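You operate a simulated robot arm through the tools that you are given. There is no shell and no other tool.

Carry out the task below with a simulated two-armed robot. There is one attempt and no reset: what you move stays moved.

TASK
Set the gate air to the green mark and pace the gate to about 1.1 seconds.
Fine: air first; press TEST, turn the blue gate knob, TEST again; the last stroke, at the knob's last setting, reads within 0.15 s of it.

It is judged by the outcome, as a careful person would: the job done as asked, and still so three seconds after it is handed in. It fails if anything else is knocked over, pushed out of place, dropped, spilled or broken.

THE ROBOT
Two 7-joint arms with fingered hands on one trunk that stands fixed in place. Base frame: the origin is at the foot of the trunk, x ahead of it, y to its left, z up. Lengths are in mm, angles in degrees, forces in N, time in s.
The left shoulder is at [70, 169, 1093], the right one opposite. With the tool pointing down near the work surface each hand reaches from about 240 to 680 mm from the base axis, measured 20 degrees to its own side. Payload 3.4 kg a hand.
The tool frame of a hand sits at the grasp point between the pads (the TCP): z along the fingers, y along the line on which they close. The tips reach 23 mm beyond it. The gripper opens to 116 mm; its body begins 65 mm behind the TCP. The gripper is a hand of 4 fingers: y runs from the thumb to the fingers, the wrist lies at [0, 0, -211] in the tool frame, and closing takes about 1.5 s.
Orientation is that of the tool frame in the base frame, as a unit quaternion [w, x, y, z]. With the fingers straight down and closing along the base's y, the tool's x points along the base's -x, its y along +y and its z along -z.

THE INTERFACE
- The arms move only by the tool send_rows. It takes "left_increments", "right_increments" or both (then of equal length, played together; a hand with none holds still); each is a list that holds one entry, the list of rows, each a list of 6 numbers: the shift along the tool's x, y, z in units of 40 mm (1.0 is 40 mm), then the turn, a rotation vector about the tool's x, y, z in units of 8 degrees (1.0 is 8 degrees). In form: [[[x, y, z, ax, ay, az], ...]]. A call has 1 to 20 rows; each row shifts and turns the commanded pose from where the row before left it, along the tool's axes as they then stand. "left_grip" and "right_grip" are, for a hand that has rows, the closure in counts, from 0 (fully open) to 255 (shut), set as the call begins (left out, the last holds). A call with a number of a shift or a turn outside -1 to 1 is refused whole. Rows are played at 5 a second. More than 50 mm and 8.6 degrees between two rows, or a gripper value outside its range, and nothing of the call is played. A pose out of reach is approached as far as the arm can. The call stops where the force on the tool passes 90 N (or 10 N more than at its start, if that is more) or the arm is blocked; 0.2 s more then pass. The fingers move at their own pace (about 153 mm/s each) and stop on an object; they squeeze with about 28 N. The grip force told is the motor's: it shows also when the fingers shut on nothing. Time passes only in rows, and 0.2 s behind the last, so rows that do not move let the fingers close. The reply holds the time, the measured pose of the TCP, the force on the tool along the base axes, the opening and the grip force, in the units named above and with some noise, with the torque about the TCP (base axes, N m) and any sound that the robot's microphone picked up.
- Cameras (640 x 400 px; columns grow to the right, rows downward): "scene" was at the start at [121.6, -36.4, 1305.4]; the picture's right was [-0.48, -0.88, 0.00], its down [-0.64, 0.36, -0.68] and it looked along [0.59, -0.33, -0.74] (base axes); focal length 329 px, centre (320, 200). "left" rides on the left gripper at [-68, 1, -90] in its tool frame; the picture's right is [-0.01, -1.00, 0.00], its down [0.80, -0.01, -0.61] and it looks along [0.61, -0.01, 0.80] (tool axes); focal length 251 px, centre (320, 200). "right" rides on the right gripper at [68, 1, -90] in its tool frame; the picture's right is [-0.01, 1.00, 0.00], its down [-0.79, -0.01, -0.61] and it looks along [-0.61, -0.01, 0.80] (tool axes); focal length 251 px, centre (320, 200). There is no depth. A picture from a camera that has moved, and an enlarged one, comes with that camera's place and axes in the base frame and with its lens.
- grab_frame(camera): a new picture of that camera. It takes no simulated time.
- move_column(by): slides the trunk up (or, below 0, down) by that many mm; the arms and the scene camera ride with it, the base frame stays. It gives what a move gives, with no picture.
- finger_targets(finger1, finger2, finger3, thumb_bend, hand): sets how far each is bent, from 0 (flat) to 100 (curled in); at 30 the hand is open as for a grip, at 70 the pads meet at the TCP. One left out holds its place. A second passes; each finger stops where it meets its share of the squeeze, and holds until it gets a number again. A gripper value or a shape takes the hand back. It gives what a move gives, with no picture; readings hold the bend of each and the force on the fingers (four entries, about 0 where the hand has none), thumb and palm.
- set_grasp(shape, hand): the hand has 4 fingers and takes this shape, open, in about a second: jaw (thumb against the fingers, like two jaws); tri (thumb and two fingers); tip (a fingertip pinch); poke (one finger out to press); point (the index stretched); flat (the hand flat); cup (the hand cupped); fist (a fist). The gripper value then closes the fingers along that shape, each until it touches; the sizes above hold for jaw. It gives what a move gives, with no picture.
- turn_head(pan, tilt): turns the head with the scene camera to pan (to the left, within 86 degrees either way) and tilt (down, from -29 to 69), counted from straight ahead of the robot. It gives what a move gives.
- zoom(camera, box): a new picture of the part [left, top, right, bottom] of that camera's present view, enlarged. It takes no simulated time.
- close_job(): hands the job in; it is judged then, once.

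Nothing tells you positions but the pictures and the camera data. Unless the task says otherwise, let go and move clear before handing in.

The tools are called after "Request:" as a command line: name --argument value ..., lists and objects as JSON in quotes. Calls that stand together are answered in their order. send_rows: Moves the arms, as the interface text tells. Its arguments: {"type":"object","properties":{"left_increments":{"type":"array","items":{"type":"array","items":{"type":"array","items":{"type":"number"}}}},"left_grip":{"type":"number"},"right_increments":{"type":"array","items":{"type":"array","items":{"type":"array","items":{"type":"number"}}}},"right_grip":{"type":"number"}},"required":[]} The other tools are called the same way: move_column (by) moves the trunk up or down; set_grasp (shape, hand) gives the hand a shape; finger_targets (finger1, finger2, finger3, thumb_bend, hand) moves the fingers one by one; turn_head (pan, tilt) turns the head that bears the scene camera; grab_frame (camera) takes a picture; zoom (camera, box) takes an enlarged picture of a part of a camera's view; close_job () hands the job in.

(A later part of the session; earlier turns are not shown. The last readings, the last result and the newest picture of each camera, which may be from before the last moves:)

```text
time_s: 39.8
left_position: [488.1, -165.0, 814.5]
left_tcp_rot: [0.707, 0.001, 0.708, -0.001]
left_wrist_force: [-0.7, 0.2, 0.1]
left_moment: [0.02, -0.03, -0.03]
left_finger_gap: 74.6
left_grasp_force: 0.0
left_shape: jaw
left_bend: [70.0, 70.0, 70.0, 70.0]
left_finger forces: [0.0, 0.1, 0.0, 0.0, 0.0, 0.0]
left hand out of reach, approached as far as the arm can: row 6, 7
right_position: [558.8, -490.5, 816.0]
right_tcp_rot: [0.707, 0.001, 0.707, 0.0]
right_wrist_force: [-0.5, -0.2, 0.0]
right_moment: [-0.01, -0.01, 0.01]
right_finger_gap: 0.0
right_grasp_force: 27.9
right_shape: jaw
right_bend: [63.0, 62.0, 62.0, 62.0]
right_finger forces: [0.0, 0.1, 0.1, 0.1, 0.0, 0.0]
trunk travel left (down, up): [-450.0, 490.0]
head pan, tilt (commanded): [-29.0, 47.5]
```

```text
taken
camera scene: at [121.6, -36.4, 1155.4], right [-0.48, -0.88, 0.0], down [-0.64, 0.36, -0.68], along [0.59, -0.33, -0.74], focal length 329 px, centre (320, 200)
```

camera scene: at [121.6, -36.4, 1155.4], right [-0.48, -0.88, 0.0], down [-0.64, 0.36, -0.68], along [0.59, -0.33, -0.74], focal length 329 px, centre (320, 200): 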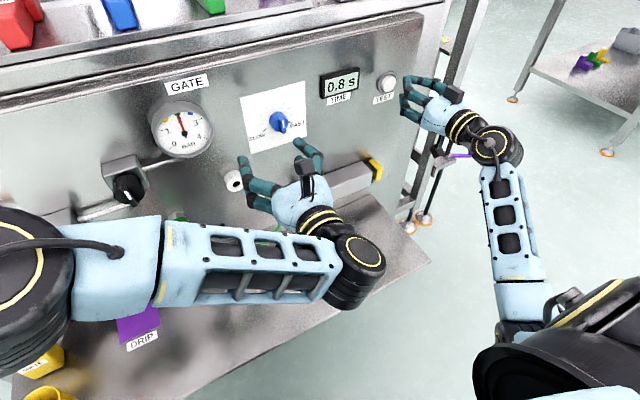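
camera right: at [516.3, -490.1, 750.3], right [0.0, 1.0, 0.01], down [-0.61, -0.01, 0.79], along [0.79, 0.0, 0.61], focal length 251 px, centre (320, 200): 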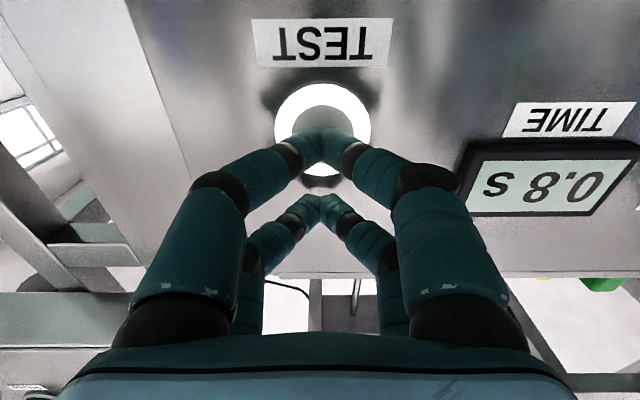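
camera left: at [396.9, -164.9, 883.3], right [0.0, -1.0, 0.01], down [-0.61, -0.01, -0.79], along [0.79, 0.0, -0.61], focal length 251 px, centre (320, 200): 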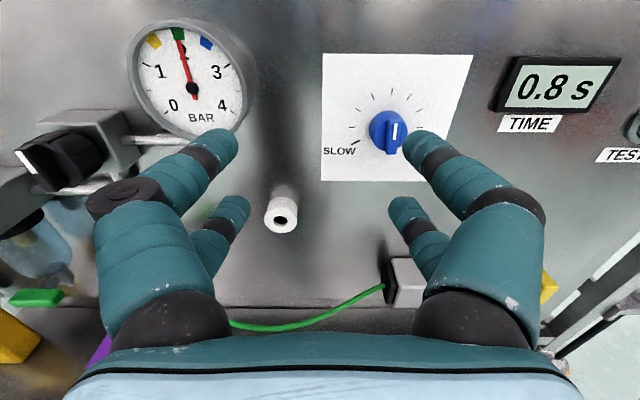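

The left arm can't reach that far across with the hand straight. The right hand can take both the blue knob and TEST, so I'll send the left hand back to its side and bring the right hand, opened to about 80 mm, in front of the blue knob.

Request:
send_rows --left_increments '[[[0, 1, 0, 0, 0, 0], [0, 1, 0, 0, 0, 0], [0, 1, 0, 0, 0, 0], [0, 1, 0, 0, 0, 0], [0, 1, 0, 0, 0, 0], [0, 1, 0, 0, 0, 0], [0, 0.5, 0, 0, 0, 0], [0, 0, 0, 0, 0, 0], [0, 0, 0, 0, 0, 0], [0, 0, 0, 0, 0, 0]]]' --right_increments '[[[0, 0, -0.8, 0, 0, 0], [0, 0, -0.8, 0, 0, 0], [0, 0.5, 0, 0, 0, 0], [0.1, 1, 0, 0, 0, 0], [0.1, 1, 0, 0, 0, 0], [0.1, 1, 0, 0, 0, 0], [0.1, 1, 0, 0, 0, 0], [0.1, 1, 0, 0, 0, 0], [0.1, 0.95, 0, 0, 0, 0], [0.1, 0, 0, 0, 0, 0]]]' --right_grip 80

Request:
grab_frame --camera "right"

Request:
grab_frame --camera "scene"

```text
time_s: 41.6
left_position: [485.6, 92.4, 813.4]
left_tcp_rot: [0.708, -0.002, 0.706, 0.001]
left_wrist_force: [0.3, 0.4, 0.0]
left_moment: [0.0, -0.01, 0.02]
left_finger_gap: 74.9
left_grasp_force: 0.0
left_shape: jaw
left_bend: [70.0, 70.0, 70.0, 70.0]
left_finger forces: [0.1, 0.0, 0.0, 0.1, 0.1, 0.0]
right_position: [498.8, -275.9, 811.3]
right_tcp_rot: [0.708, -0.078, 0.7, -0.05]
right_wrist_force: [0.1, -0.3, -0.2]
right_moment: [-0.02, 0.02, 0.0]
right_finger_gap: 79.3
right_grasp_force: 0.2
right_shape: jaw
right_bend: [68.0, 68.0, 68.0, 68.0]
right_finger forces: [0.0, 0.0, 0.0, 0.0, 0.1, 0.0]
trunk travel left (down, up): [-450.0, 490.0]
head pan, tilt (commanded): [-29.0, 47.5]
stopped in row 9 (right hand): the arm was blocked; the commanded pose is now the measured one
```

```text
taken
camera right: at [409.8, -291.1, 742.8], right [-0.04, 0.98, -0.17], down [-0.62, 0.11, 0.78], along [0.79, 0.13, 0.6], focal length 251 px, centre (320, 200)
```

right: 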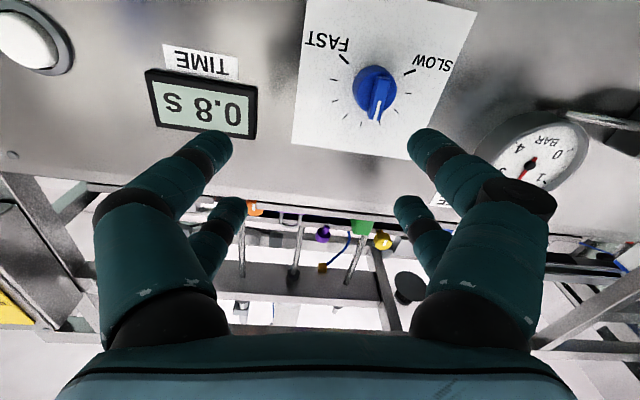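

```text
taken
camera scene: at [121.3, -35.9, 1155.5], right [-0.48, -0.88, 0.0], down [-0.64, 0.36, -0.68], along [0.59, -0.33, -0.74], focal length 329 px, centre (320, 200)
```

scene: 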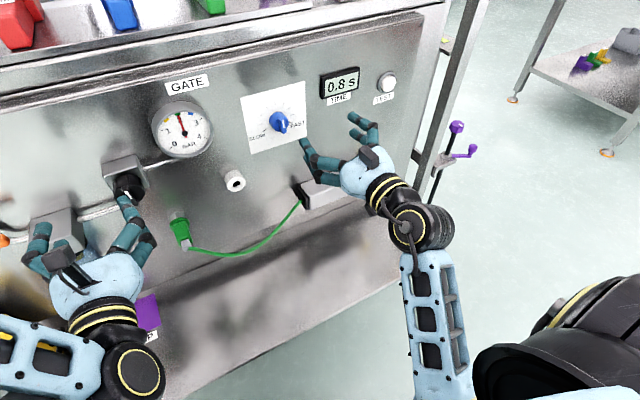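

The right wrist hit a joint limit in this roll; it drifted toward negative roll, so its natural pose is rolled 180° (camera on top, mirror of the left). I'll back off a little and roll it that way in free space.

Request:
send_rows --right_increments '[[[0, -0.75, 0, 0, 0, 0], [0, -0.75, 0, 0, 0, 0], [0, 0, 0, 0.29, 0.08, 0], [0, 0, 0, 0, 0, -1], [0, 0, 0, 0, 0, -1], [0, 0, 0, 0, 0, -1], [0, 0, 0, 0, 0, -1], [0, 0, 0, 0, 0, -1], [0, 0, 0, 0, 0, -1], [0, 0, 0, 0, 0, -1], [0, 0, 0, 0, 0, -1], [0, 0, 0, 0, 0, -1], [0, 0, 0, 0, 0, -1]]]'

```text
time_s: 44.4
left_position: [486.2, 91.4, 814.9]
left_tcp_rot: [0.708, -0.001, 0.706, 0.0]
left_wrist_force: [0.4, -0.3, 0.3]
left_moment: [0.0, 0.0, -0.04]
left_finger_gap: 74.8
left_grasp_force: 0.1
left_shape: jaw
left_bend: [70.0, 70.0, 70.0, 70.0]
left_finger forces: [0.1, 0.0, 0.0, 0.0, 0.0, 0.0]
right_position: [501.5, -336.5, 821.0]
right_tcp_rot: [-0.499, 0.499, -0.498, 0.504]
right_wrist_force: [-0.4, 0.6, -0.4]
right_moment: [-0.02, 0.01, 0.05]
right_finger_gap: 79.4
right_grasp_force: 0.0
right_shape: jaw
right_bend: [68.0, 68.0, 68.0, 68.0]
right_finger forces: [0.1, 0.0, 0.0, 0.0, 0.1, 0.0]
trunk travel left (down, up): [-450.0, 490.0]
head pan, tilt (commanded): [-29.0, 47.5]
```

Rolling works smoothly; finishing the second half.

Request:
send_rows --right_increments '[[[0, 0, 0, 0, 0, -1], [0, 0, 0, 0, 0, -1], [0, 0, 0, 0, 0, -1], [0, 0, 0, 0, 0, -1], [0, 0, 0, 0, 0, -1], [0, 0, 0, 0, 0, -1], [0, 0, 0, 0, 0, -1], [0, 0, 0, 0, 0, -1], [0, 0, 0, 0, 0, -1], [0, 0, 0, 0, 0, -1], [0, 0, 0, 0, 0, -1], [0, 0, 0, 0, 0, -0.25], [0, 0, 0, 0, 0, 0]]]'

Request:
grab_frame --camera "right"

Request:
grab_frame --camera "scene"

```text
time_s: 47.2
left_position: [485.2, 92.1, 813.9]
left_tcp_rot: [0.708, -0.001, 0.707, 0.0]
left_wrist_force: [0.5, -0.8, 0.6]
left_moment: [-0.02, 0.0, 0.01]
left_finger_gap: 74.6
left_grasp_force: 0.1
left_shape: jaw
left_bend: [70.0, 70.0, 70.0, 70.0]
left_finger forces: [0.0, 0.0, 0.0, 0.1, 0.1, 0.1]
right_position: [499.9, -335.9, 821.4]
right_tcp_rot: [0.004, 0.705, 0.002, 0.709]
right_wrist_force: [-0.1, -0.5, 0.2]
right_moment: [-0.02, 0.03, -0.02]
right_finger_gap: 79.4
right_grasp_force: 0.1
right_shape: jaw
right_bend: [68.0, 68.0, 68.0, 68.0]
right_finger forces: [0.0, 0.1, 0.0, 0.0, 0.1, 0.0]
trunk travel left (down, up): [-450.0, 490.0]
head pan, tilt (commanded): [-29.0, 47.5]
```

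```text
taken
camera right: at [410.1, -334.8, 890.4], right [0.0, -1.0, 0.0], down [-0.6, 0.0, -0.8], along [0.8, 0.0, -0.6], focal length 251 px, centre (320, 200)
```

right: 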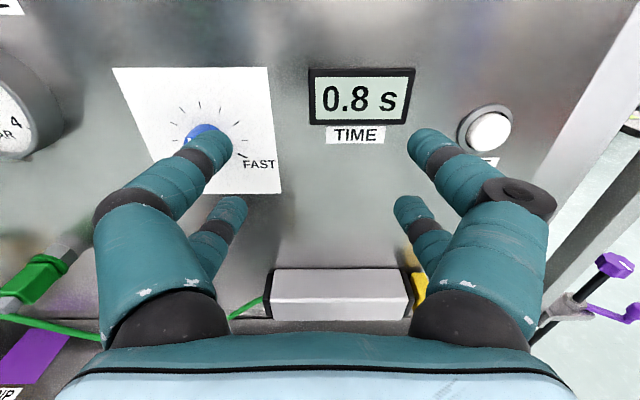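

```text
taken
camera scene: at [121.5, -36.3, 1155.5], right [-0.48, -0.88, 0.0], down [-0.64, 0.36, -0.68], along [0.59, -0.33, -0.74], focal length 329 px, centre (320, 200)
```

scene: 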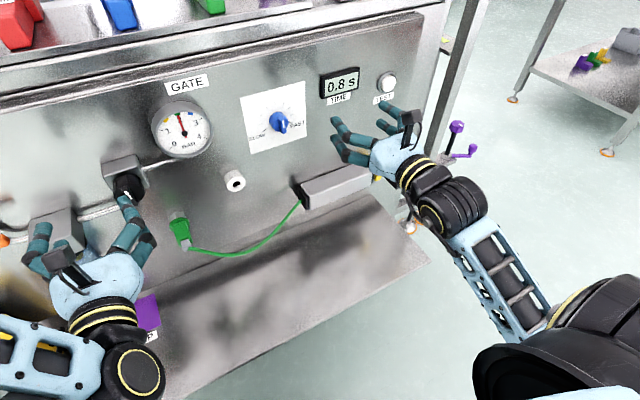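

Now the right hand mirrors the left with its camera on top. Moving it in front of the blue knob.

Request:
send_rows --right_increments '[[[-0.4, -1, 0, 0, 0, 0], [-0.43, -1, 0, 0, 0, 0], [0, -0.6, 0, 0, 0, 0], [0, 0, 0, 0, 0, 0]]]'

Request:
grab_frame --camera "right"

Request:
zoom --camera "right" --box '[240, 60, 400, 160]'

Request:
zoom --camera "scene" --box '[230, 70, 330, 170]'

```text
time_s: 48.2
left_position: [485.5, 91.5, 814.8]
left_tcp_rot: [0.708, -0.001, 0.707, 0.0]
left_wrist_force: [0.6, -0.6, -0.4]
left_moment: [0.02, -0.01, -0.06]
left_finger_gap: 74.6
left_grasp_force: 0.1
left_shape: jaw
left_bend: [70.0, 70.0, 70.0, 70.0]
left_finger forces: [0.1, 0.0, 0.1, 0.0, 0.1, 0.0]
right_position: [503.7, -231.5, 789.9]
right_tcp_rot: [0.016, 0.703, 0.023, 0.711]
right_wrist_force: [0.1, 0.3, 0.0]
right_moment: [-0.01, -0.01, 0.0]
right_finger_gap: 79.7
right_grasp_force: 0.0
right_shape: jaw
right_bend: [68.0, 68.0, 68.0, 68.0]
right_finger forces: [0.0, 0.0, 0.0, 0.1, 0.1, 0.0]
trunk travel left (down, up): [-450.0, 490.0]
head pan, tilt (commanded): [-29.0, 47.5]
```

```text
taken
camera right: at [413.2, -229.7, 857.7], right [0.01, -1.0, 0.04], down [-0.6, -0.04, -0.8], along [0.8, -0.02, -0.6], focal length 251 px, centre (320, 200)
```

right: 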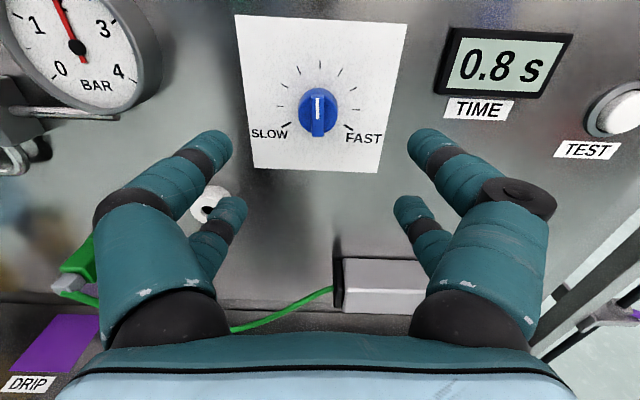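

```text
4.00 times, centred on (320, 110) of right
camera zoom: at [413.2, -229.7, 857.7], right [0.01, -1.0, 0.04], down [-0.6, -0.04, -0.8], along [0.8, -0.02, -0.6], focal length 1006 px, centre (320, 560)
```

zoom: 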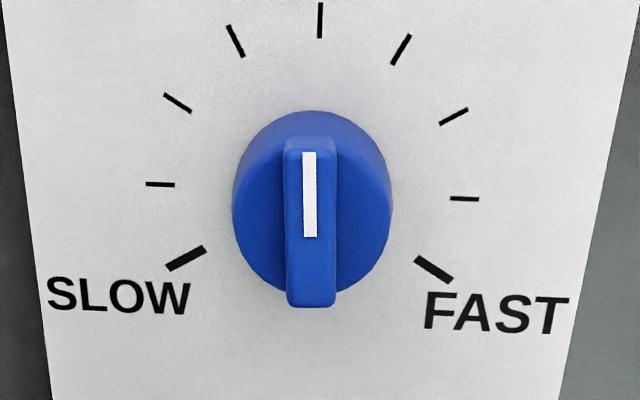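

```text
4.00 times, centred on (280, 120) of scene
camera zoom: at [121.5, -36.3, 1155.5], right [-0.48, -0.88, 0.0], down [-0.64, 0.36, -0.68], along [0.59, -0.33, -0.74], focal length 1318 px, centre (480, 520)
```

zoom: 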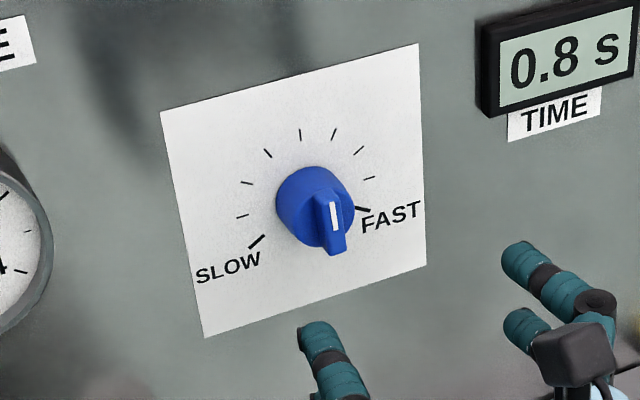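

The hand is lined up: knob axis about (y -229, z 791), face near x≈623, pointer exactly at 12 o'clock, panel near x≈635. Approaching to just in front.

Request:
send_rows --right_increments '[[[0.03, -0.06, 0.7, 0, 0, 0.2], [0, 0, 0.7, 0, 0, 0.2], [0, 0, 0.6, 0, 0, 0], [0, 0, 0, 0, 0, 0]]]'

Request:
grab_frame --camera "right"

Request:
grab_frame --camera "scene"

```text
time_s: 49.2
left_position: [486.5, 92.2, 814.9]
left_tcp_rot: [0.708, -0.001, 0.706, 0.001]
left_wrist_force: [0.0, -0.1, 0.0]
left_moment: [0.0, 0.02, -0.02]
left_finger_gap: 74.8
left_grasp_force: 0.1
left_shape: jaw
left_bend: [70.0, 70.0, 70.0, 70.0]
left_finger forces: [0.0, 0.1, 0.1, 0.0, 0.0, 0.0]
right_position: [580.4, -246.2, 784.7]
right_tcp_rot: [0.019, 0.709, 0.018, 0.705]
right_wrist_force: [-0.1, 1.0, -0.2]
right_moment: [0.0, -0.01, 0.0]
right_finger_gap: 79.4
right_grasp_force: 0.1
right_shape: jaw
right_bend: [68.0, 68.0, 68.0, 68.0]
right_finger forces: [0.0, 0.0, 0.0, 0.0, 0.0, 0.1]
trunk travel left (down, up): [-450.0, 490.0]
head pan, tilt (commanded): [-29.0, 47.5]
```

```text
taken
camera right: at [490.9, -241.6, 853.8], right [0.0, -1.0, 0.04], down [-0.61, -0.03, -0.79], along [0.79, -0.03, -0.61], focal length 251 px, centre (320, 200)
```

right: 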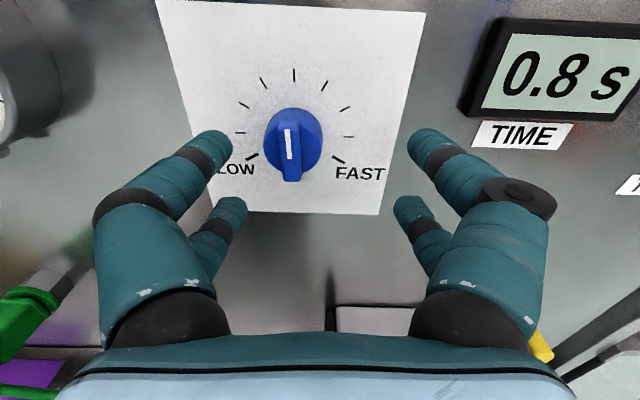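

```text
taken
camera scene: at [121.2, -36.3, 1155.5], right [-0.48, -0.88, 0.0], down [-0.64, 0.36, -0.68], along [0.59, -0.33, -0.74], focal length 329 px, centre (320, 200)
```

scene: 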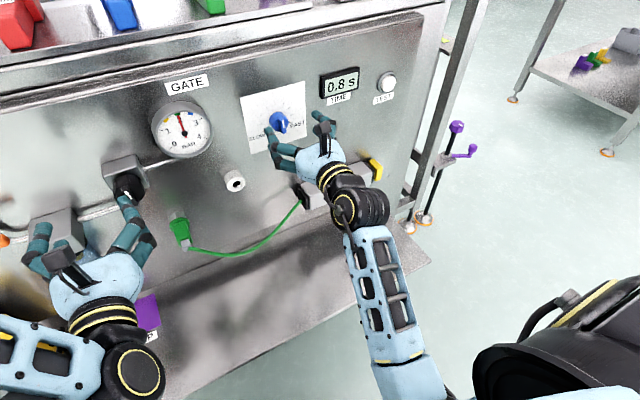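

Request:
send_rows --right_increments '[[[0, 0, 0, 0, 0, 0], [0, 0, 0, 0, 0, 0], [0, 0, 0, 0, 0, 0]]]'

```text
time_s: 50.0
left_position: [485.5, 92.6, 814.7]
left_tcp_rot: [0.708, -0.001, 0.706, 0.001]
left_wrist_force: [-0.1, -0.2, -0.1]
left_moment: [0.03, 0.04, 0.01]
left_finger_gap: 74.8
left_grasp_force: 0.1
left_shape: jaw
left_bend: [70.0, 70.0, 70.0, 70.0]
left_finger forces: [0.1, 0.0, 0.0, 0.0, 0.0, 0.1]
right_position: [582.2, -247.1, 787.3]
right_tcp_rot: [0.019, 0.707, 0.015, 0.707]
right_wrist_force: [-0.3, -0.3, -0.7]
right_moment: [0.0, 0.01, 0.02]
right_finger_gap: 79.4
right_grasp_force: 0.0
right_shape: jaw
right_bend: [68.0, 68.0, 68.0, 68.0]
right_finger forces: [0.1, 0.1, 0.1, 0.1, 0.0, 0.0]
trunk travel left (down, up): [-450.0, 490.0]
head pan, tilt (commanded): [-29.0, 47.5]
```

Request:
send_rows --right_increments '[[[0.1, -0.45, 0, 0, 0, 0], [0, 0, 0, 0, 0, 0]]]'

Request:
grab_frame --camera "right"

```text
time_s: 50.4
left_position: [485.4, 92.8, 814.7]
left_tcp_rot: [0.708, -0.001, 0.706, 0.001]
left_wrist_force: [-0.7, -0.5, -0.2]
left_moment: [-0.03, 0.02, 0.0]
left_finger_gap: 74.7
left_grasp_force: 0.1
left_shape: jaw
left_bend: [70.0, 70.0, 70.0, 70.0]
left_finger forces: [0.0, 0.1, 0.0, 0.1, 0.0, 0.1]
right_position: [581.6, -244.5, 790.0]
right_tcp_rot: [0.045, 0.704, 0.047, 0.707]
right_wrist_force: [0.0, -0.3, -0.5]
right_moment: [-0.01, 0.02, 0.0]
right_finger_gap: 79.4
right_grasp_force: 0.1
right_shape: jaw
right_bend: [68.0, 68.0, 68.0, 68.0]
right_finger forces: [0.2, 0.0, 0.0, 0.0, 0.0, 0.0]
trunk travel left (down, up): [-450.0, 490.0]
head pan, tilt (commanded): [-29.0, 47.5]
stopped in row 2 (right hand): the arm was blocked; the commanded pose is now the measured one
```

```text
taken
camera right: at [491.6, -235.3, 858.0], right [0.0, -0.99, 0.12], down [-0.6, -0.1, -0.79], along [0.8, -0.07, -0.6], focal length 251 px, centre (320, 200)
```

right: 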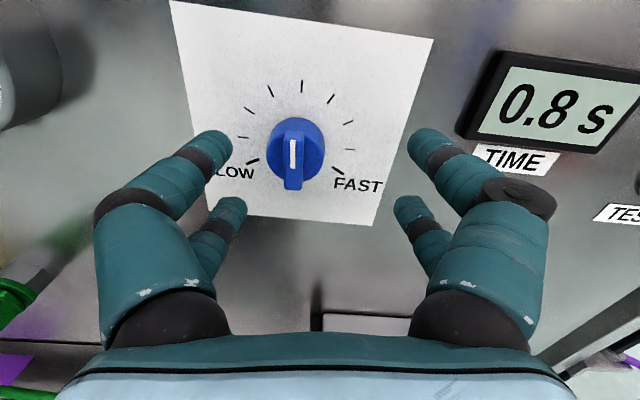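

The arm reports it's blocked with no force at the tool, so the elbow may be touching something. Let me look down at the arm itself.

Request:
turn_head --pan -29 --tilt 68

Request:
grab_frame --camera "scene"

Request:
turn_head --pan -60 --tilt 68

Request:
grab_frame --camera "scene"

```text
time_s: 51.3
left_position: [485.6, 91.9, 812.9]
left_tcp_rot: [0.708, -0.001, 0.706, 0.0]
left_wrist_force: [-0.3, 0.1, -0.1]
left_moment: [-0.01, -0.02, 0.01]
left_finger_gap: 74.9
left_grasp_force: 0.1
left_shape: jaw
left_bend: [70.0, 70.0, 70.0, 70.0]
left_finger forces: [0.1, 0.0, 0.0, 0.0, 0.0, 0.0]
right_position: [582.5, -243.7, 790.2]
right_tcp_rot: [0.044, 0.704, 0.047, 0.707]
right_wrist_force: [0.6, 0.4, 0.1]
right_moment: [0.0, 0.04, 0.0]
right_finger_gap: 79.1
right_grasp_force: 0.2
right_shape: jaw
right_bend: [68.0, 68.0, 68.0, 68.0]
right_finger forces: [0.0, 0.0, 0.0, 0.0, 0.0, 0.0]
trunk travel left (down, up): [-450.0, 490.0]
head pan, tilt (commanded): [-29.0, 68.0]
```

```text
taken
camera scene: at [102.0, -25.5, 1130.8], right [-0.48, -0.87, 0.0], down [-0.81, 0.45, -0.38], along [0.33, -0.18, -0.93], focal length 329 px, centre (320, 200)
```

scene: 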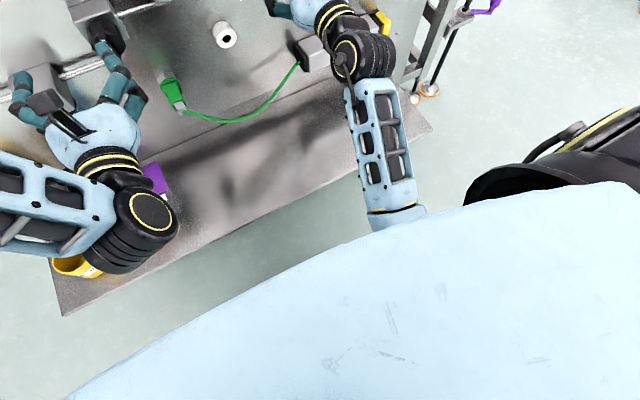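

```text
time_s: 52.2
left_position: [485.2, 92.3, 814.6]
left_tcp_rot: [0.708, -0.001, 0.706, 0.001]
left_wrist_force: [0.7, 0.1, 0.2]
left_moment: [0.01, 0.0, -0.01]
left_finger_gap: 74.5
left_grasp_force: 0.1
left_shape: jaw
left_bend: [70.0, 70.0, 70.0, 70.0]
left_finger forces: [0.0, 0.1, 0.1, 0.0, 0.0, 0.0]
right_position: [582.3, -243.8, 790.2]
right_tcp_rot: [0.044, 0.704, 0.047, 0.707]
right_wrist_force: [0.7, -0.5, 0.0]
right_moment: [0.07, 0.0, 0.03]
right_finger_gap: 79.5
right_grasp_force: 0.0
right_shape: jaw
right_bend: [68.0, 68.0, 68.0, 68.0]
right_finger forces: [0.0, 0.0, 0.0, 0.0, 0.0, 0.0]
trunk travel left (down, up): [-450.0, 490.0]
head pan, tilt (commanded): [-60.0, 68.0]
```

```text
taken
camera scene: at [80.7, -47.1, 1130.8], right [-0.87, -0.5, 0.0], down [-0.46, 0.8, -0.37], along [0.19, -0.32, -0.93], focal length 329 px, centre (320, 200)
```

scene: 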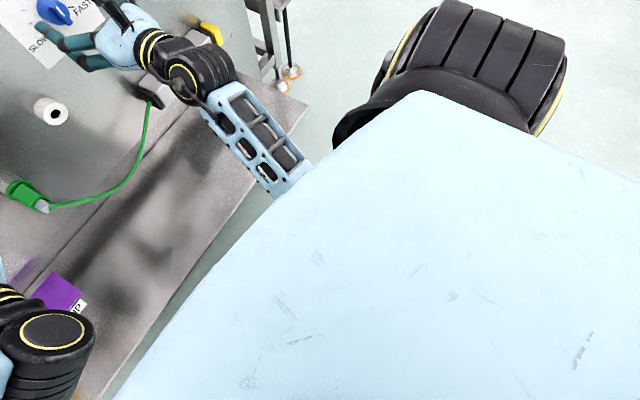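

The right elbow is tucked under the torso and gets stopped there. I'll back the hand off and swing it to point leftward, so that the elbow comes out to the right side.

Request:
send_rows --right_increments '[[[0, 0, -1, 0, 0, 0], [0, 0.5, -1, 0, 0, 0], [0, 1, 0, 0, 0, 0.5], [0, 1, 0, 0, 0, 0.42], [0, 0, 0, 1, 0, 0], [0, 0, 0, 1, 0, 0], [0, 0, 0, 1, 0, 0], [0, 0, 0, 1, 0, 0], [0, 0, 0, 1, 0, 0], [0, 0, 0, 0, 0, 0]]]'

Request:
turn_head --pan -40 --tilt 55

Request:
grab_frame --camera "scene"

```text
time_s: 54.4
left_position: [484.7, 92.7, 813.3]
left_tcp_rot: [0.708, -0.001, 0.706, 0.0]
left_wrist_force: [0.4, 0.5, -0.6]
left_moment: [0.0, -0.02, 0.03]
left_finger_gap: 74.8
left_grasp_force: 0.0
left_shape: jaw
left_bend: [70.0, 70.0, 70.0, 70.0]
left_finger forces: [0.0, 0.0, 0.1, 0.1, 0.0, 0.1]
right_position: [502.0, -342.0, 799.8]
right_tcp_rot: [-0.244, 0.662, 0.243, 0.666]
right_wrist_force: [-0.3, 0.8, 0.3]
right_moment: [-0.01, -0.04, 0.04]
right_finger_gap: 79.5
right_grasp_force: 0.0
right_shape: jaw
right_bend: [68.0, 68.0, 68.0, 68.0]
right_finger forces: [0.1, 0.0, 0.0, 0.1, 0.1, 0.0]
trunk travel left (down, up): [-450.0, 490.0]
head pan, tilt (commanded): [-60.0, 68.0]
```

```text
time_s: 55.3
left_position: [486.2, 92.1, 814.9]
left_tcp_rot: [0.708, -0.001, 0.706, 0.001]
left_wrist_force: [-0.5, 0.2, -0.3]
left_moment: [0.0, -0.02, -0.01]
left_finger_gap: 74.7
left_grasp_force: 0.1
left_shape: jaw
left_bend: [70.0, 70.0, 70.0, 70.0]
left_finger forces: [0.1, 0.1, 0.0, 0.0, 0.0, 0.0]
right_position: [503.2, -341.8, 799.3]
right_tcp_rot: [-0.244, 0.662, 0.243, 0.666]
right_wrist_force: [-0.3, 0.2, 0.0]
right_moment: [0.0, 0.04, -0.02]
right_finger_gap: 79.3
right_grasp_force: 0.0
right_shape: jaw
right_bend: [68.0, 68.0, 68.0, 68.0]
right_finger forces: [0.0, 0.0, 0.0, 0.0, 0.1, 0.0]
trunk travel left (down, up): [-450.0, 490.0]
head pan, tilt (commanded): [-40.0, 55.0]
```

```text
taken
camera scene: at [107.3, -44.3, 1145.4], right [-0.64, -0.77, 0.0], down [-0.63, 0.53, -0.57], along [0.44, -0.37, -0.82], focal length 329 px, centre (320, 200)
```

scene: 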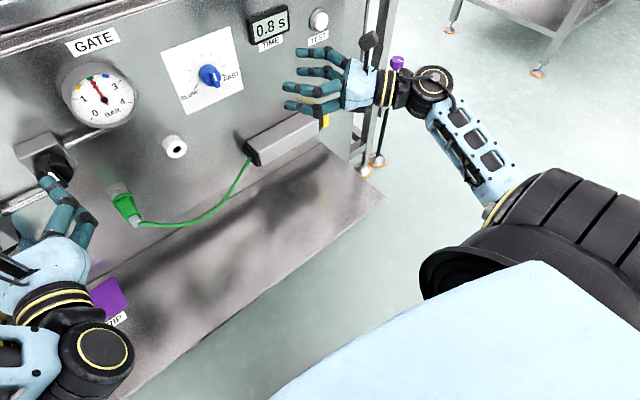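

The left arm's limit earlier was at short reach; further forward its wrist should bend less. I'll send the right hand back to its place in front of TEST, and bring the left hand across to y≈-150 to then go forward and across to the blue knob.

Request:
send_rows --right_increments '[[[0, 0, 0, -1, 0, 0], [0, 0, 0, -1, 0, 0], [0, 0, 0, -1, 0, 0], [0, 0, 0, -1, 0, 0], [0, 0, 0, -1, 0, 0], [0.2, 1, 0, 0, 0, 0], [0.2, 1, 0, 0, 0, 0], [0.05, 1, 0, 0, 0, 0], [0, 0.7, 0, 0, 0, 0], [0, 0, 0, 0, 0, 0]]]' --right_grip 255 --left_increments '[[[0, 0, 0, 0, 0, 0], [0, 0, 0, 0, 0, 0], [0, 0, 0, 0, 0, 0], [0, 0, 0, 0, 0, 0], [0.1, -1, 0, 0, 0, 0], [0.1, -1, 0, 0, 0, 0], [0.1, -1, 0, 0, 0, 0], [0.05, -1, 0, 0, 0, 0], [0, -1, 0, 0, 0, 0], [0, -1, 0, 0, 0, 0]]]'

Request:
turn_head --pan -29 --tilt 47.5

Request:
grab_frame --camera "scene"

Request:
grab_frame --camera "left"

```text
time_s: 57.5
left_position: [486.6, -148.4, 800.6]
left_tcp_rot: [0.707, -0.002, 0.707, 0.002]
left_wrist_force: [-0.5, -0.7, 0.0]
left_moment: [-0.04, -0.02, 0.02]
left_finger_gap: 74.2
left_grasp_force: 0.1
left_shape: jaw
left_bend: [70.0, 70.0, 70.0, 70.0]
left_finger forces: [0.0, 0.1, 0.0, 0.0, 0.1, 0.0]
right_position: [503.9, -489.8, 819.0]
right_tcp_rot: [-0.003, 0.706, 0.001, 0.709]
right_wrist_force: [0.2, 0.1, 0.6]
right_moment: [0.02, 0.0, -0.01]
right_finger_gap: 0.0
right_grasp_force: 27.9
right_shape: jaw
right_bend: [62.0, 62.0, 62.0, 62.0]
right_finger forces: [0.1, 0.0, 0.1, 0.0, 0.0, 0.1]
trunk travel left (down, up): [-450.0, 490.0]
head pan, tilt (commanded): [-40.0, 55.0]
```

```text
time_s: 58.2
left_position: [486.2, -147.7, 801.3]
left_tcp_rot: [0.707, -0.001, 0.707, 0.001]
left_wrist_force: [0.1, 0.3, -0.2]
left_moment: [-0.01, 0.01, 0.03]
left_finger_gap: 74.5
left_grasp_force: 0.1
left_shape: jaw
left_bend: [70.0, 70.0, 70.0, 70.0]
left_finger forces: [0.1, 0.0, 0.0, 0.1, 0.0, 0.0]
right_position: [503.8, -489.3, 819.7]
right_tcp_rot: [-0.002, 0.705, -0.001, 0.709]
right_wrist_force: [0.3, 0.9, -1.5]
right_moment: [0.0, 0.0, -0.01]
right_finger_gap: 0.0
right_grasp_force: 27.4
right_shape: jaw
right_bend: [62.0, 62.0, 62.0, 62.0]
right_finger forces: [0.1, 0.1, 0.1, 0.0, 0.0, 0.1]
trunk travel left (down, up): [-450.0, 490.0]
head pan, tilt (commanded): [-29.0, 47.5]
```

```text
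taken
camera scene: at [121.4, -36.5, 1155.4], right [-0.48, -0.87, 0.0], down [-0.65, 0.36, -0.68], along [0.59, -0.33, -0.74], focal length 329 px, centre (320, 200)
```

scene: 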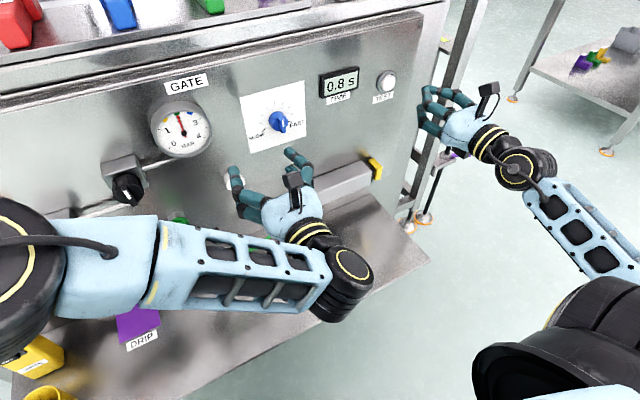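

```text
taken
camera left: at [395.0, -148.0, 870.3], right [0.0, -1.0, 0.01], down [-0.61, -0.01, -0.8], along [0.8, 0.0, -0.61], focal length 251 px, centre (320, 200)
```

left: 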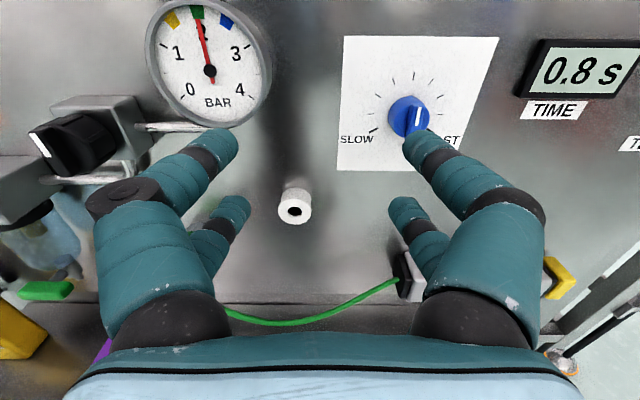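

Left hand is at y≈-148. Going forward, then across toward the blue knob.

Request:
send_rows --left_increments '[[[0, 0, 0.6, 0, 0, 0], [0, 0, 0.6, 0, 0, 0], [0, -0.4, 0.6, 0, 0, 0], [0, -0.8, 0, 0, 0, 0], [0.1, -0.8, 0, 0, 0, 0], [0.12, 0, 0, 0, 0, 0], [0, 0, 0, 0, 0, 0]]]'

Request:
grab_frame --camera "left"

Request:
grab_frame --camera "scene"

```text
time_s: 59.8
left_position: [554.5, -165.1, 810.2]
left_tcp_rot: [0.706, 0.001, 0.708, -0.001]
left_wrist_force: [0.0, -0.2, 0.7]
left_moment: [0.0, 0.01, 0.0]
left_finger_gap: 74.7
left_grasp_force: 0.0
left_shape: jaw
left_bend: [70.0, 70.0, 70.0, 70.0]
left_finger forces: [0.0, 0.1, 0.0, 0.1, 0.0, 0.1]
left hand out of reach, approached as far as the arm can: row 3, 4, 5
right_position: [501.9, -490.0, 818.9]
right_tcp_rot: [-0.002, 0.706, -0.001, 0.709]
right_wrist_force: [-0.3, 0.2, -0.4]
right_moment: [0.0, 0.0, -0.01]
right_finger_gap: 0.0
right_grasp_force: 28.5
right_shape: jaw
right_bend: [62.0, 62.0, 62.0, 62.0]
right_finger forces: [0.0, 0.0, 0.1, 0.1, 0.0, 0.0]
trunk travel left (down, up): [-450.0, 490.0]
head pan, tilt (commanded): [-29.0, 47.5]
```

```text
taken
camera left: at [464.5, -164.6, 878.2], right [0.0, -1.0, 0.01], down [-0.61, -0.01, -0.79], along [0.79, -0.01, -0.61], focal length 251 px, centre (320, 200)
```

left: 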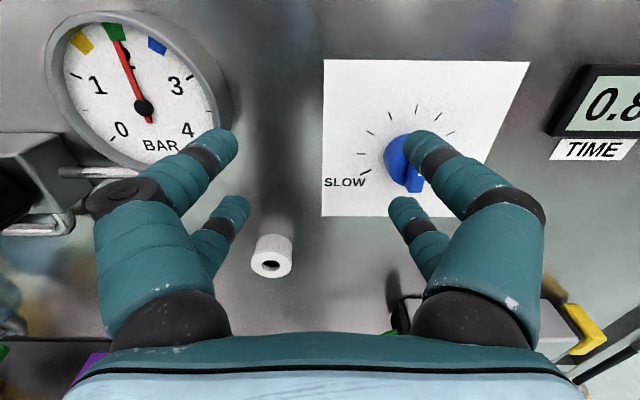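

```text
taken
camera scene: at [121.5, -36.5, 1155.4], right [-0.48, -0.87, 0.0], down [-0.65, 0.36, -0.68], along [0.59, -0.33, -0.74], focal length 329 px, centre (320, 200)
```

scene: 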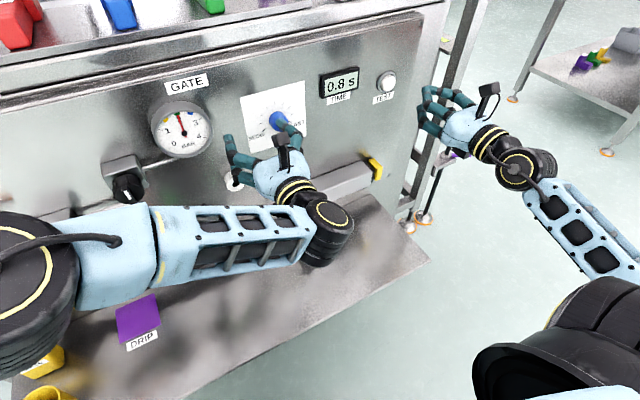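

The left arm is still limited at y≈-165, so I'll reposture the right arm instead: point it down with the wrist high (as the left arm started), move it inward so its elbow swings out, then pitch it back up. The left hand goes back to its side first.

Request:
send_rows --left_increments '[[[0, 0, -1, 0, 0, 0], [0, 0, -1, 0, 0, 0], [0, 1, 0, 0, 0, 0], [0, 1, 0, 0, 0, 0], [0, 1, 0, 0, 0, 0], [0, 1, 0, 0, 0, 0], [0, 1, 0, 0, 0, 0], [0, 1, 0, 0, 0, 0], [0, 1, 0, 0, 0, 0], [0, 0.5, 0, 0, 0, 0], [0, 0, 0, 0, 0, 0], [0, 0, 0, 0, 0, 0], [0, 0, 0, 0, 0, 0]]]' --right_increments '[[[1, 0, -0.5, 0, 0, 0], [1, 0, 0, 0, 0, 0], [0, 0, 0, 0, -1, 0], [0, 0, 0, 0, -1, 0], [0, 0, 0, 0, -1, 0], [0, 0, 0, 0, -1, 0], [0, 0, 0, 0, -1, 0], [0, 0, 0, 0, -1, 0], [0, 0, 0, 0, -1, 0], [0, 0, 0, 0, -1, 0], [0, 0, 0, 0, -1, 0], [0, 0, 0, 0, -1, 0], [0, 0, 0, 0, -1, 0]]]'

Request:
grab_frame --camera "scene"

```text
time_s: 62.6
left_position: [467.6, 111.2, 825.2]
left_tcp_rot: [0.707, -0.003, 0.708, 0.003]
left_wrist_force: [0.4, 0.0, -0.4]
left_moment: [0.04, -0.02, 0.02]
left_finger_gap: 74.8
left_grasp_force: 0.1
left_shape: jaw
left_bend: [70.0, 70.0, 70.0, 70.0]
left_finger forces: [0.0, 0.1, 0.0, 0.0, 0.0, 0.0]
left hand out of reach, approached as far as the arm can: row 2, 9, 10
right_position: [483.4, -490.5, 897.0]
right_tcp_rot: [-0.001, 1.0, 0.001, 0.019]
right_wrist_force: [0.5, -0.3, 0.2]
right_moment: [0.01, 0.03, 0.0]
right_finger_gap: 0.0
right_grasp_force: 27.8
right_shape: jaw
right_bend: [62.0, 62.0, 62.0, 62.0]
right_finger forces: [0.1, 0.1, 0.0, 0.0, 0.0, 0.1]
trunk travel left (down, up): [-450.0, 490.0]
head pan, tilt (commanded): [-29.0, 47.5]
```

```text
taken
camera scene: at [122.4, -35.8, 1155.3], right [-0.48, -0.87, 0.0], down [-0.65, 0.36, -0.68], along [0.59, -0.33, -0.74], focal length 329 px, centre (320, 200)
```

scene: 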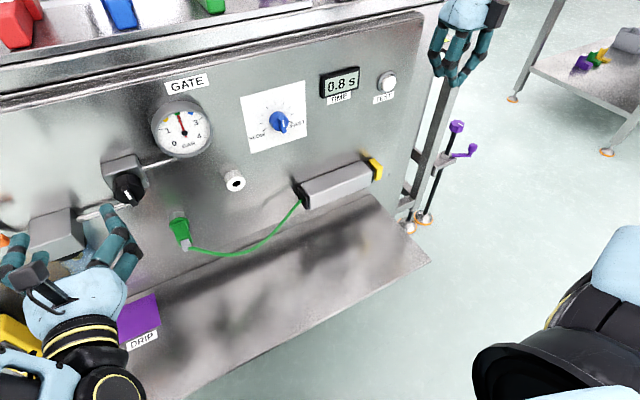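

Elbow has swung out to the right. Now moving the downward-pointing hand inward to y≈-200.

Request:
send_rows --right_increments '[[[0, -1, 0, 0, 0, 0], [0, -1, 0, 0, 0, 0], [0, -1, 0, 0, 0, 0], [0, -1, 0, 0, 0, 0], [0, -1, 0, 0, 0, 0], [0, -1, 0, 0, 0, 0], [0, -1, 0, 0, 0, 0], [0, 0, 0, 0, 0, 0]]]'

Request:
grab_frame --camera "scene"

```text
time_s: 64.4
left_position: [465.0, 109.0, 825.4]
left_tcp_rot: [0.707, -0.002, 0.707, 0.002]
left_wrist_force: [0.2, 0.2, -0.8]
left_moment: [-0.01, -0.04, -0.05]
left_finger_gap: 74.7
left_grasp_force: 0.1
left_shape: jaw
left_bend: [70.0, 70.0, 70.0, 70.0]
left_finger forces: [0.1, 0.1, 0.0, 0.1, 0.0, 0.1]
right_position: [482.4, -211.9, 899.2]
right_tcp_rot: [-0.002, 1.0, 0.001, 0.02]
right_wrist_force: [-0.6, -0.8, -0.8]
right_moment: [0.01, 0.02, 0.02]
right_finger_gap: 0.2
right_grasp_force: 28.0
right_shape: jaw
right_bend: [62.0, 62.0, 62.0, 62.0]
right_finger forces: [0.0, 0.0, 0.1, 0.1, 0.1, 0.1]
trunk travel left (down, up): [-450.0, 490.0]
head pan, tilt (commanded): [-29.0, 47.5]
```

```text
taken
camera scene: at [121.1, -36.6, 1155.4], right [-0.48, -0.87, 0.0], down [-0.64, 0.36, -0.68], along [0.59, -0.33, -0.74], focal length 329 px, centre (320, 200)
```

scene: 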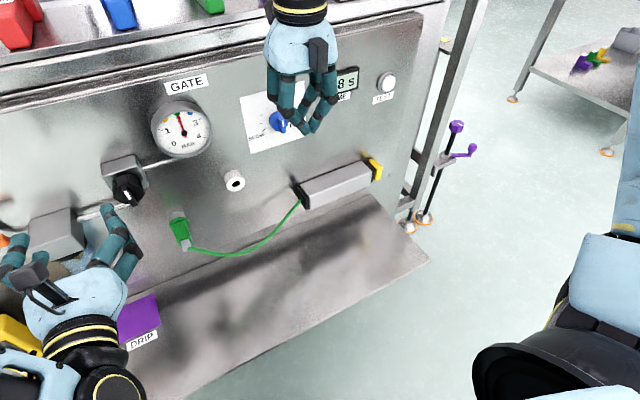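

Now pitching the hand back up to horizontal here and opening the fingers.

Request:
send_rows --right_increments '[[[0, 0, 0, 0, 1, 0], [0, 0, 0, 0, 1, 0], [0, 0, 0, 0, 1, 0], [0, 0, 0, 0, 1, 0], [0, 0, 0, 0, 1, 0], [0, 0, 0, 0, 1, 0], [0, 0, 0, 0, 1, 0], [0, 0, 0, 0, 1, 0], [0, 0, 0, 0, 1, 0], [0, 0, 0, 0, 1, 0], [0, 0, 0, 0, 1, 0], [0, 0, 0, 0, 0, 0]]]' --right_grip 80

Request:
grab_frame --camera "scene"

```text
time_s: 67.0
left_position: [465.9, 108.5, 826.1]
left_tcp_rot: [0.707, -0.002, 0.708, 0.002]
left_wrist_force: [0.3, 0.4, 0.7]
left_moment: [0.02, -0.02, -0.01]
left_finger_gap: 74.8
left_grasp_force: 0.0
left_shape: jaw
left_bend: [70.0, 70.0, 70.0, 70.0]
left_finger forces: [0.0, 0.0, 0.1, 0.1, 0.0, 0.1]
right_position: [511.6, -217.7, 906.6]
right_tcp_rot: [-0.002, 0.777, -0.001, 0.63]
right_wrist_force: [-0.4, -1.3, -0.1]
right_moment: [-0.04, 0.0, -0.01]
right_finger_gap: 79.3
right_grasp_force: 0.1
right_shape: jaw
right_bend: [68.0, 68.0, 68.0, 68.0]
right_finger forces: [0.0, 0.0, 0.0, 0.0, 0.0, 0.0]
right hand out of reach, approached as far as the arm can: row 8, 9, 10, 11
trunk travel left (down, up): [-450.0, 490.0]
head pan, tilt (commanded): [-29.0, 47.5]
```

```text
taken
camera scene: at [121.4, -37.0, 1155.4], right [-0.48, -0.87, 0.0], down [-0.65, 0.36, -0.68], along [0.59, -0.33, -0.74], focal length 329 px, centre (320, 200)
```

scene: 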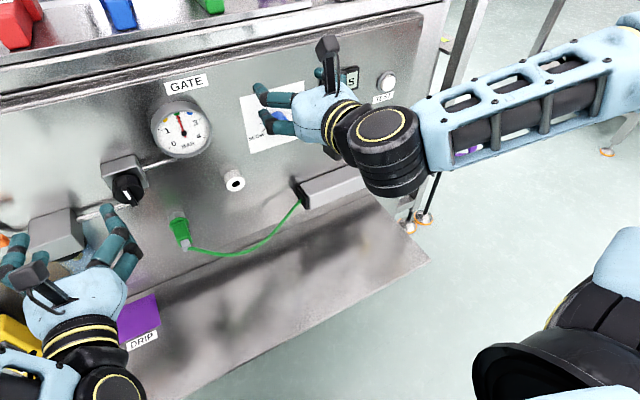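

The right arm now mirrors the left, elbow out. Lowering it and moving forward to the knob's height, then finishing the pitch.

Request:
send_rows --right_increments '[[[-0.813, 0.09, 0.582, 0, 0, 0], [-0.813, 0.09, 0.582, 0, 0, 0], [-0.813, 0.09, 0.582, 0, 0, 0], [0, 0, 0, 0, 0.75, 0], [0, 0, 0, 0, 0.75, 0], [0, 0, 0, 0, 0, 0]]]'

Request:
grab_frame --camera "scene"

Request:
grab_frame --camera "right"

```text
time_s: 68.4
left_position: [465.8, 108.8, 826.1]
left_tcp_rot: [0.707, -0.002, 0.707, 0.002]
left_wrist_force: [0.1, 0.4, 0.3]
left_moment: [-0.01, -0.01, 0.0]
left_finger_gap: 74.7
left_grasp_force: 0.1
left_shape: jaw
left_bend: [70.0, 70.0, 70.0, 70.0]
left_finger forces: [0.1, 0.0, 0.0, 0.0, 0.0, 0.0]
right_position: [510.9, -216.6, 907.0]
right_tcp_rot: [-0.002, 0.777, -0.001, 0.629]
right_wrist_force: [0.7, -0.9, 0.9]
right_moment: [0.0, 0.02, 0.03]
right_finger_gap: 79.4
right_grasp_force: 0.0
right_shape: jaw
right_bend: [68.0, 68.0, 68.0, 68.0]
right_finger forces: [0.0, 0.1, 0.0, 0.1, 0.1, 0.0]
right hand out of reach, approached as far as the arm can: row 1, 2, 3, 4, 5
trunk travel left (down, up): [-450.0, 490.0]
head pan, tilt (commanded): [-29.0, 47.5]
```

```text
taken
camera scene: at [121.5, -36.3, 1155.4], right [-0.48, -0.87, 0.0], down [-0.65, 0.36, -0.68], along [0.59, -0.33, -0.74], focal length 329 px, centre (320, 200)
```

scene: 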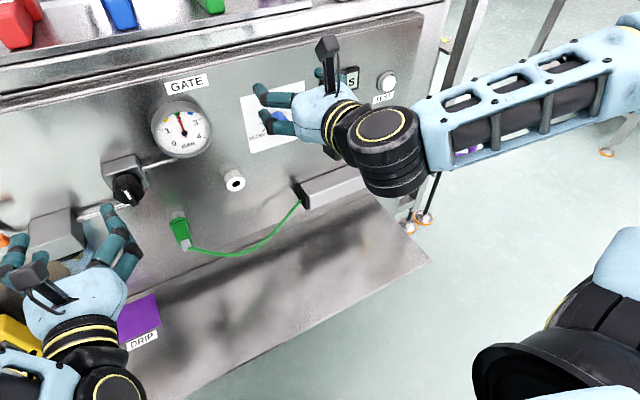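

```text
taken
camera right: at [437.0, -216.8, 993.0], right [0.0, -1.0, -0.01], down [-0.76, 0.01, -0.65], along [0.65, 0.01, -0.76], focal length 251 px, centre (320, 200)
```

right: 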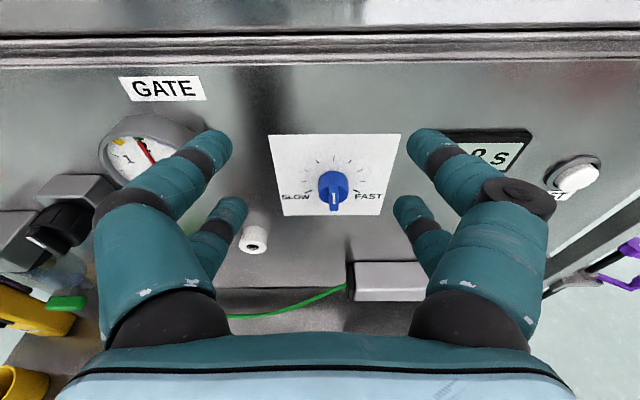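

The arm is folded against a limit here. I'll pitch down a bit, gain forward distance, then pitch up again.

Request:
send_rows --right_increments '[[[0, 0, 0, 0, -1, 0], [0, 0, 0, 0, -1, 0], [0, 0, 0, 0, -1, 0], [0.588, 0, 0.809, 0, 0, 0], [0.588, 0, 0.809, 0, 0, 0], [0, 0, 0, 0, 1, 0], [0, 0, 0, 0, 1, 0], [0, 0, 0, 0, 1, 0], [0, 0, 0, 0, 1, 0], [0, 0, 0, 0, 0.5, 0], [0, 0, 0, 0, 0, 0]]]'

Request:
grab_frame --camera "scene"

```text
time_s: 70.8
left_position: [464.9, 108.6, 824.9]
left_tcp_rot: [0.707, -0.002, 0.707, 0.002]
left_wrist_force: [-0.3, -0.8, 0.2]
left_moment: [0.01, 0.01, -0.01]
left_finger_gap: 75.1
left_grasp_force: 0.0
left_shape: jaw
left_bend: [70.0, 70.0, 70.0, 70.0]
left_finger forces: [0.0, 0.0, 0.0, 0.0, 0.1, 0.0]
right_position: [591.2, -216.4, 907.5]
right_tcp_rot: [-0.001, 0.777, -0.001, 0.63]
right_wrist_force: [-0.4, 0.4, 0.3]
right_moment: [-0.03, 0.01, -0.01]
right_finger_gap: 79.1
right_grasp_force: 0.1
right_shape: jaw
right_bend: [68.0, 68.0, 68.0, 68.0]
right_finger forces: [0.0, 0.1, 0.1, 0.0, 0.1, 0.1]
right hand out of reach, approached as far as the arm can: row 9, 10
trunk travel left (down, up): [-450.0, 490.0]
head pan, tilt (commanded): [-29.0, 47.5]
```

```text
taken
camera scene: at [121.5, -36.2, 1155.4], right [-0.48, -0.87, 0.0], down [-0.65, 0.36, -0.68], along [0.59, -0.33, -0.74], focal length 329 px, centre (320, 200)
```

scene: 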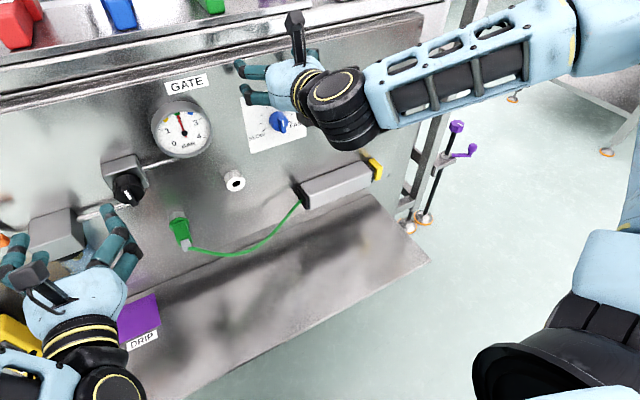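

The pitch stops 12° short of horizontal, which is acceptable for gripping; only the height is wrong. I'll back off a bit, raise the left hand, then lower the whole trunk so the right hand arrives at knob height.

Request:
send_rows --right_increments '[[[-0.156, 0, -0.73, 0, 0, 0], [0, 0.15, 0, 0, 0, 0], [0, 0.16, 0, 0, 0, 0], [0, 0, 0, 0, 0, 0]]]' --left_increments '[[[-1, 0, 0, 0, 0, 0], [-1, 0, 0, 0, 0, 0], [-0.5, 0, 0, 0, 0, 0], [0, 0, 0, 0, 0, 0]]]'

Request:
grab_frame --camera "right"

```text
time_s: 71.8
left_position: [475.0, 102.5, 922.7]
left_tcp_rot: [0.707, -0.001, 0.707, 0.001]
left_wrist_force: [-0.4, -0.7, 0.1]
left_moment: [-0.01, 0.03, -0.02]
left_finger_gap: 74.8
left_grasp_force: 0.1
left_shape: jaw
left_bend: [70.0, 70.0, 70.0, 70.0]
left_finger forces: [0.0, 0.0, 0.0, 0.0, 0.0, 0.0]
left hand out of reach, approached as far as the arm can: row 2, 3
right_position: [561.4, -229.4, 908.3]
right_tcp_rot: [-0.001, 0.777, -0.001, 0.629]
right_wrist_force: [0.4, 0.6, -0.6]
right_moment: [0.01, -0.02, -0.01]
right_finger_gap: 79.1
right_grasp_force: 0.2
right_shape: jaw
right_bend: [68.0, 68.0, 68.0, 68.0]
right_finger forces: [0.1, 0.0, 0.0, 0.0, 0.1, 0.0]
trunk travel left (down, up): [-450.0, 490.0]
head pan, tilt (commanded): [-29.0, 47.5]
```

```text
taken
camera right: at [487.7, -229.9, 994.9], right [0.0, -1.0, -0.01], down [-0.76, 0.01, -0.65], along [0.65, 0.01, -0.76], focal length 251 px, centre (320, 200)
```

right: 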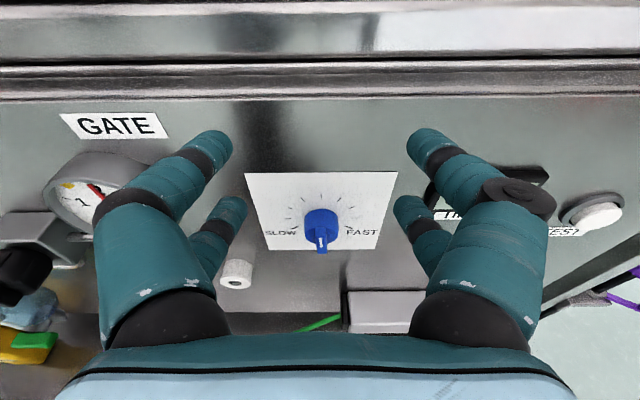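

Request:
move_column --by -114

Request:
grab_frame --camera "right"

Request:
grab_frame --camera "scene"

```text
time_s: 73.2
left_position: [473.1, 103.3, 809.5]
left_tcp_rot: [0.708, -0.001, 0.707, 0.0]
left_wrist_force: [0.6, -0.7, -0.6]
left_moment: [-0.01, -0.01, -0.03]
left_finger_gap: 74.8
left_grasp_force: 0.1
left_shape: jaw
left_bend: [70.0, 70.0, 70.0, 70.0]
left_finger forces: [0.1, 0.0, 0.1, 0.0, 0.0, 0.1]
right_position: [560.3, -230.3, 795.9]
right_tcp_rot: [-0.002, 0.778, 0.0, 0.629]
right_wrist_force: [0.1, -0.7, 1.0]
right_moment: [0.02, -0.03, -0.02]
right_finger_gap: 79.4
right_grasp_force: 0.1
right_shape: jaw
right_bend: [68.0, 68.0, 68.0, 68.0]
right_finger forces: [0.0, 0.0, 0.0, 0.0, 0.0, 0.0]
trunk travel left (down, up): [-336.0, 604.0]
head pan, tilt (commanded): [-29.0, 47.5]
```

```text
taken
camera right: at [487.3, -230.2, 881.1], right [0.0, -1.0, -0.01], down [-0.76, 0.01, -0.65], along [0.65, 0.01, -0.76], focal length 251 px, centre (320, 200)
```

right: 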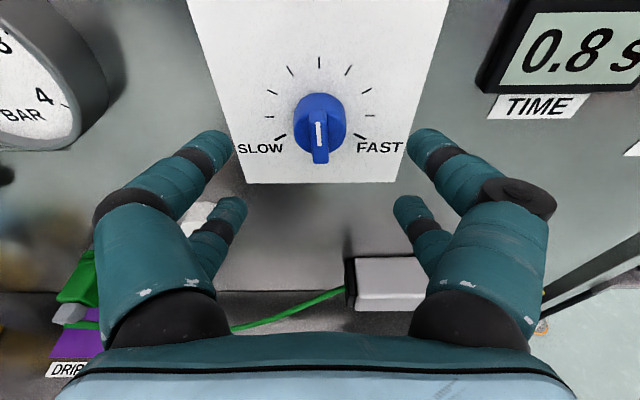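

```text
taken
camera scene: at [121.3, -36.3, 1041.4], right [-0.48, -0.87, 0.0], down [-0.64, 0.36, -0.68], along [0.59, -0.33, -0.74], focal length 329 px, centre (320, 200)
```

scene: 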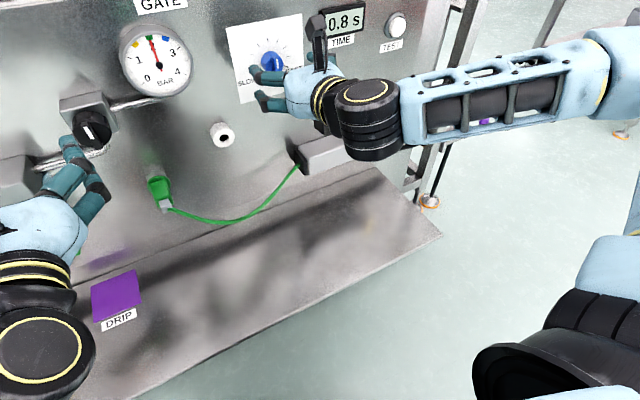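

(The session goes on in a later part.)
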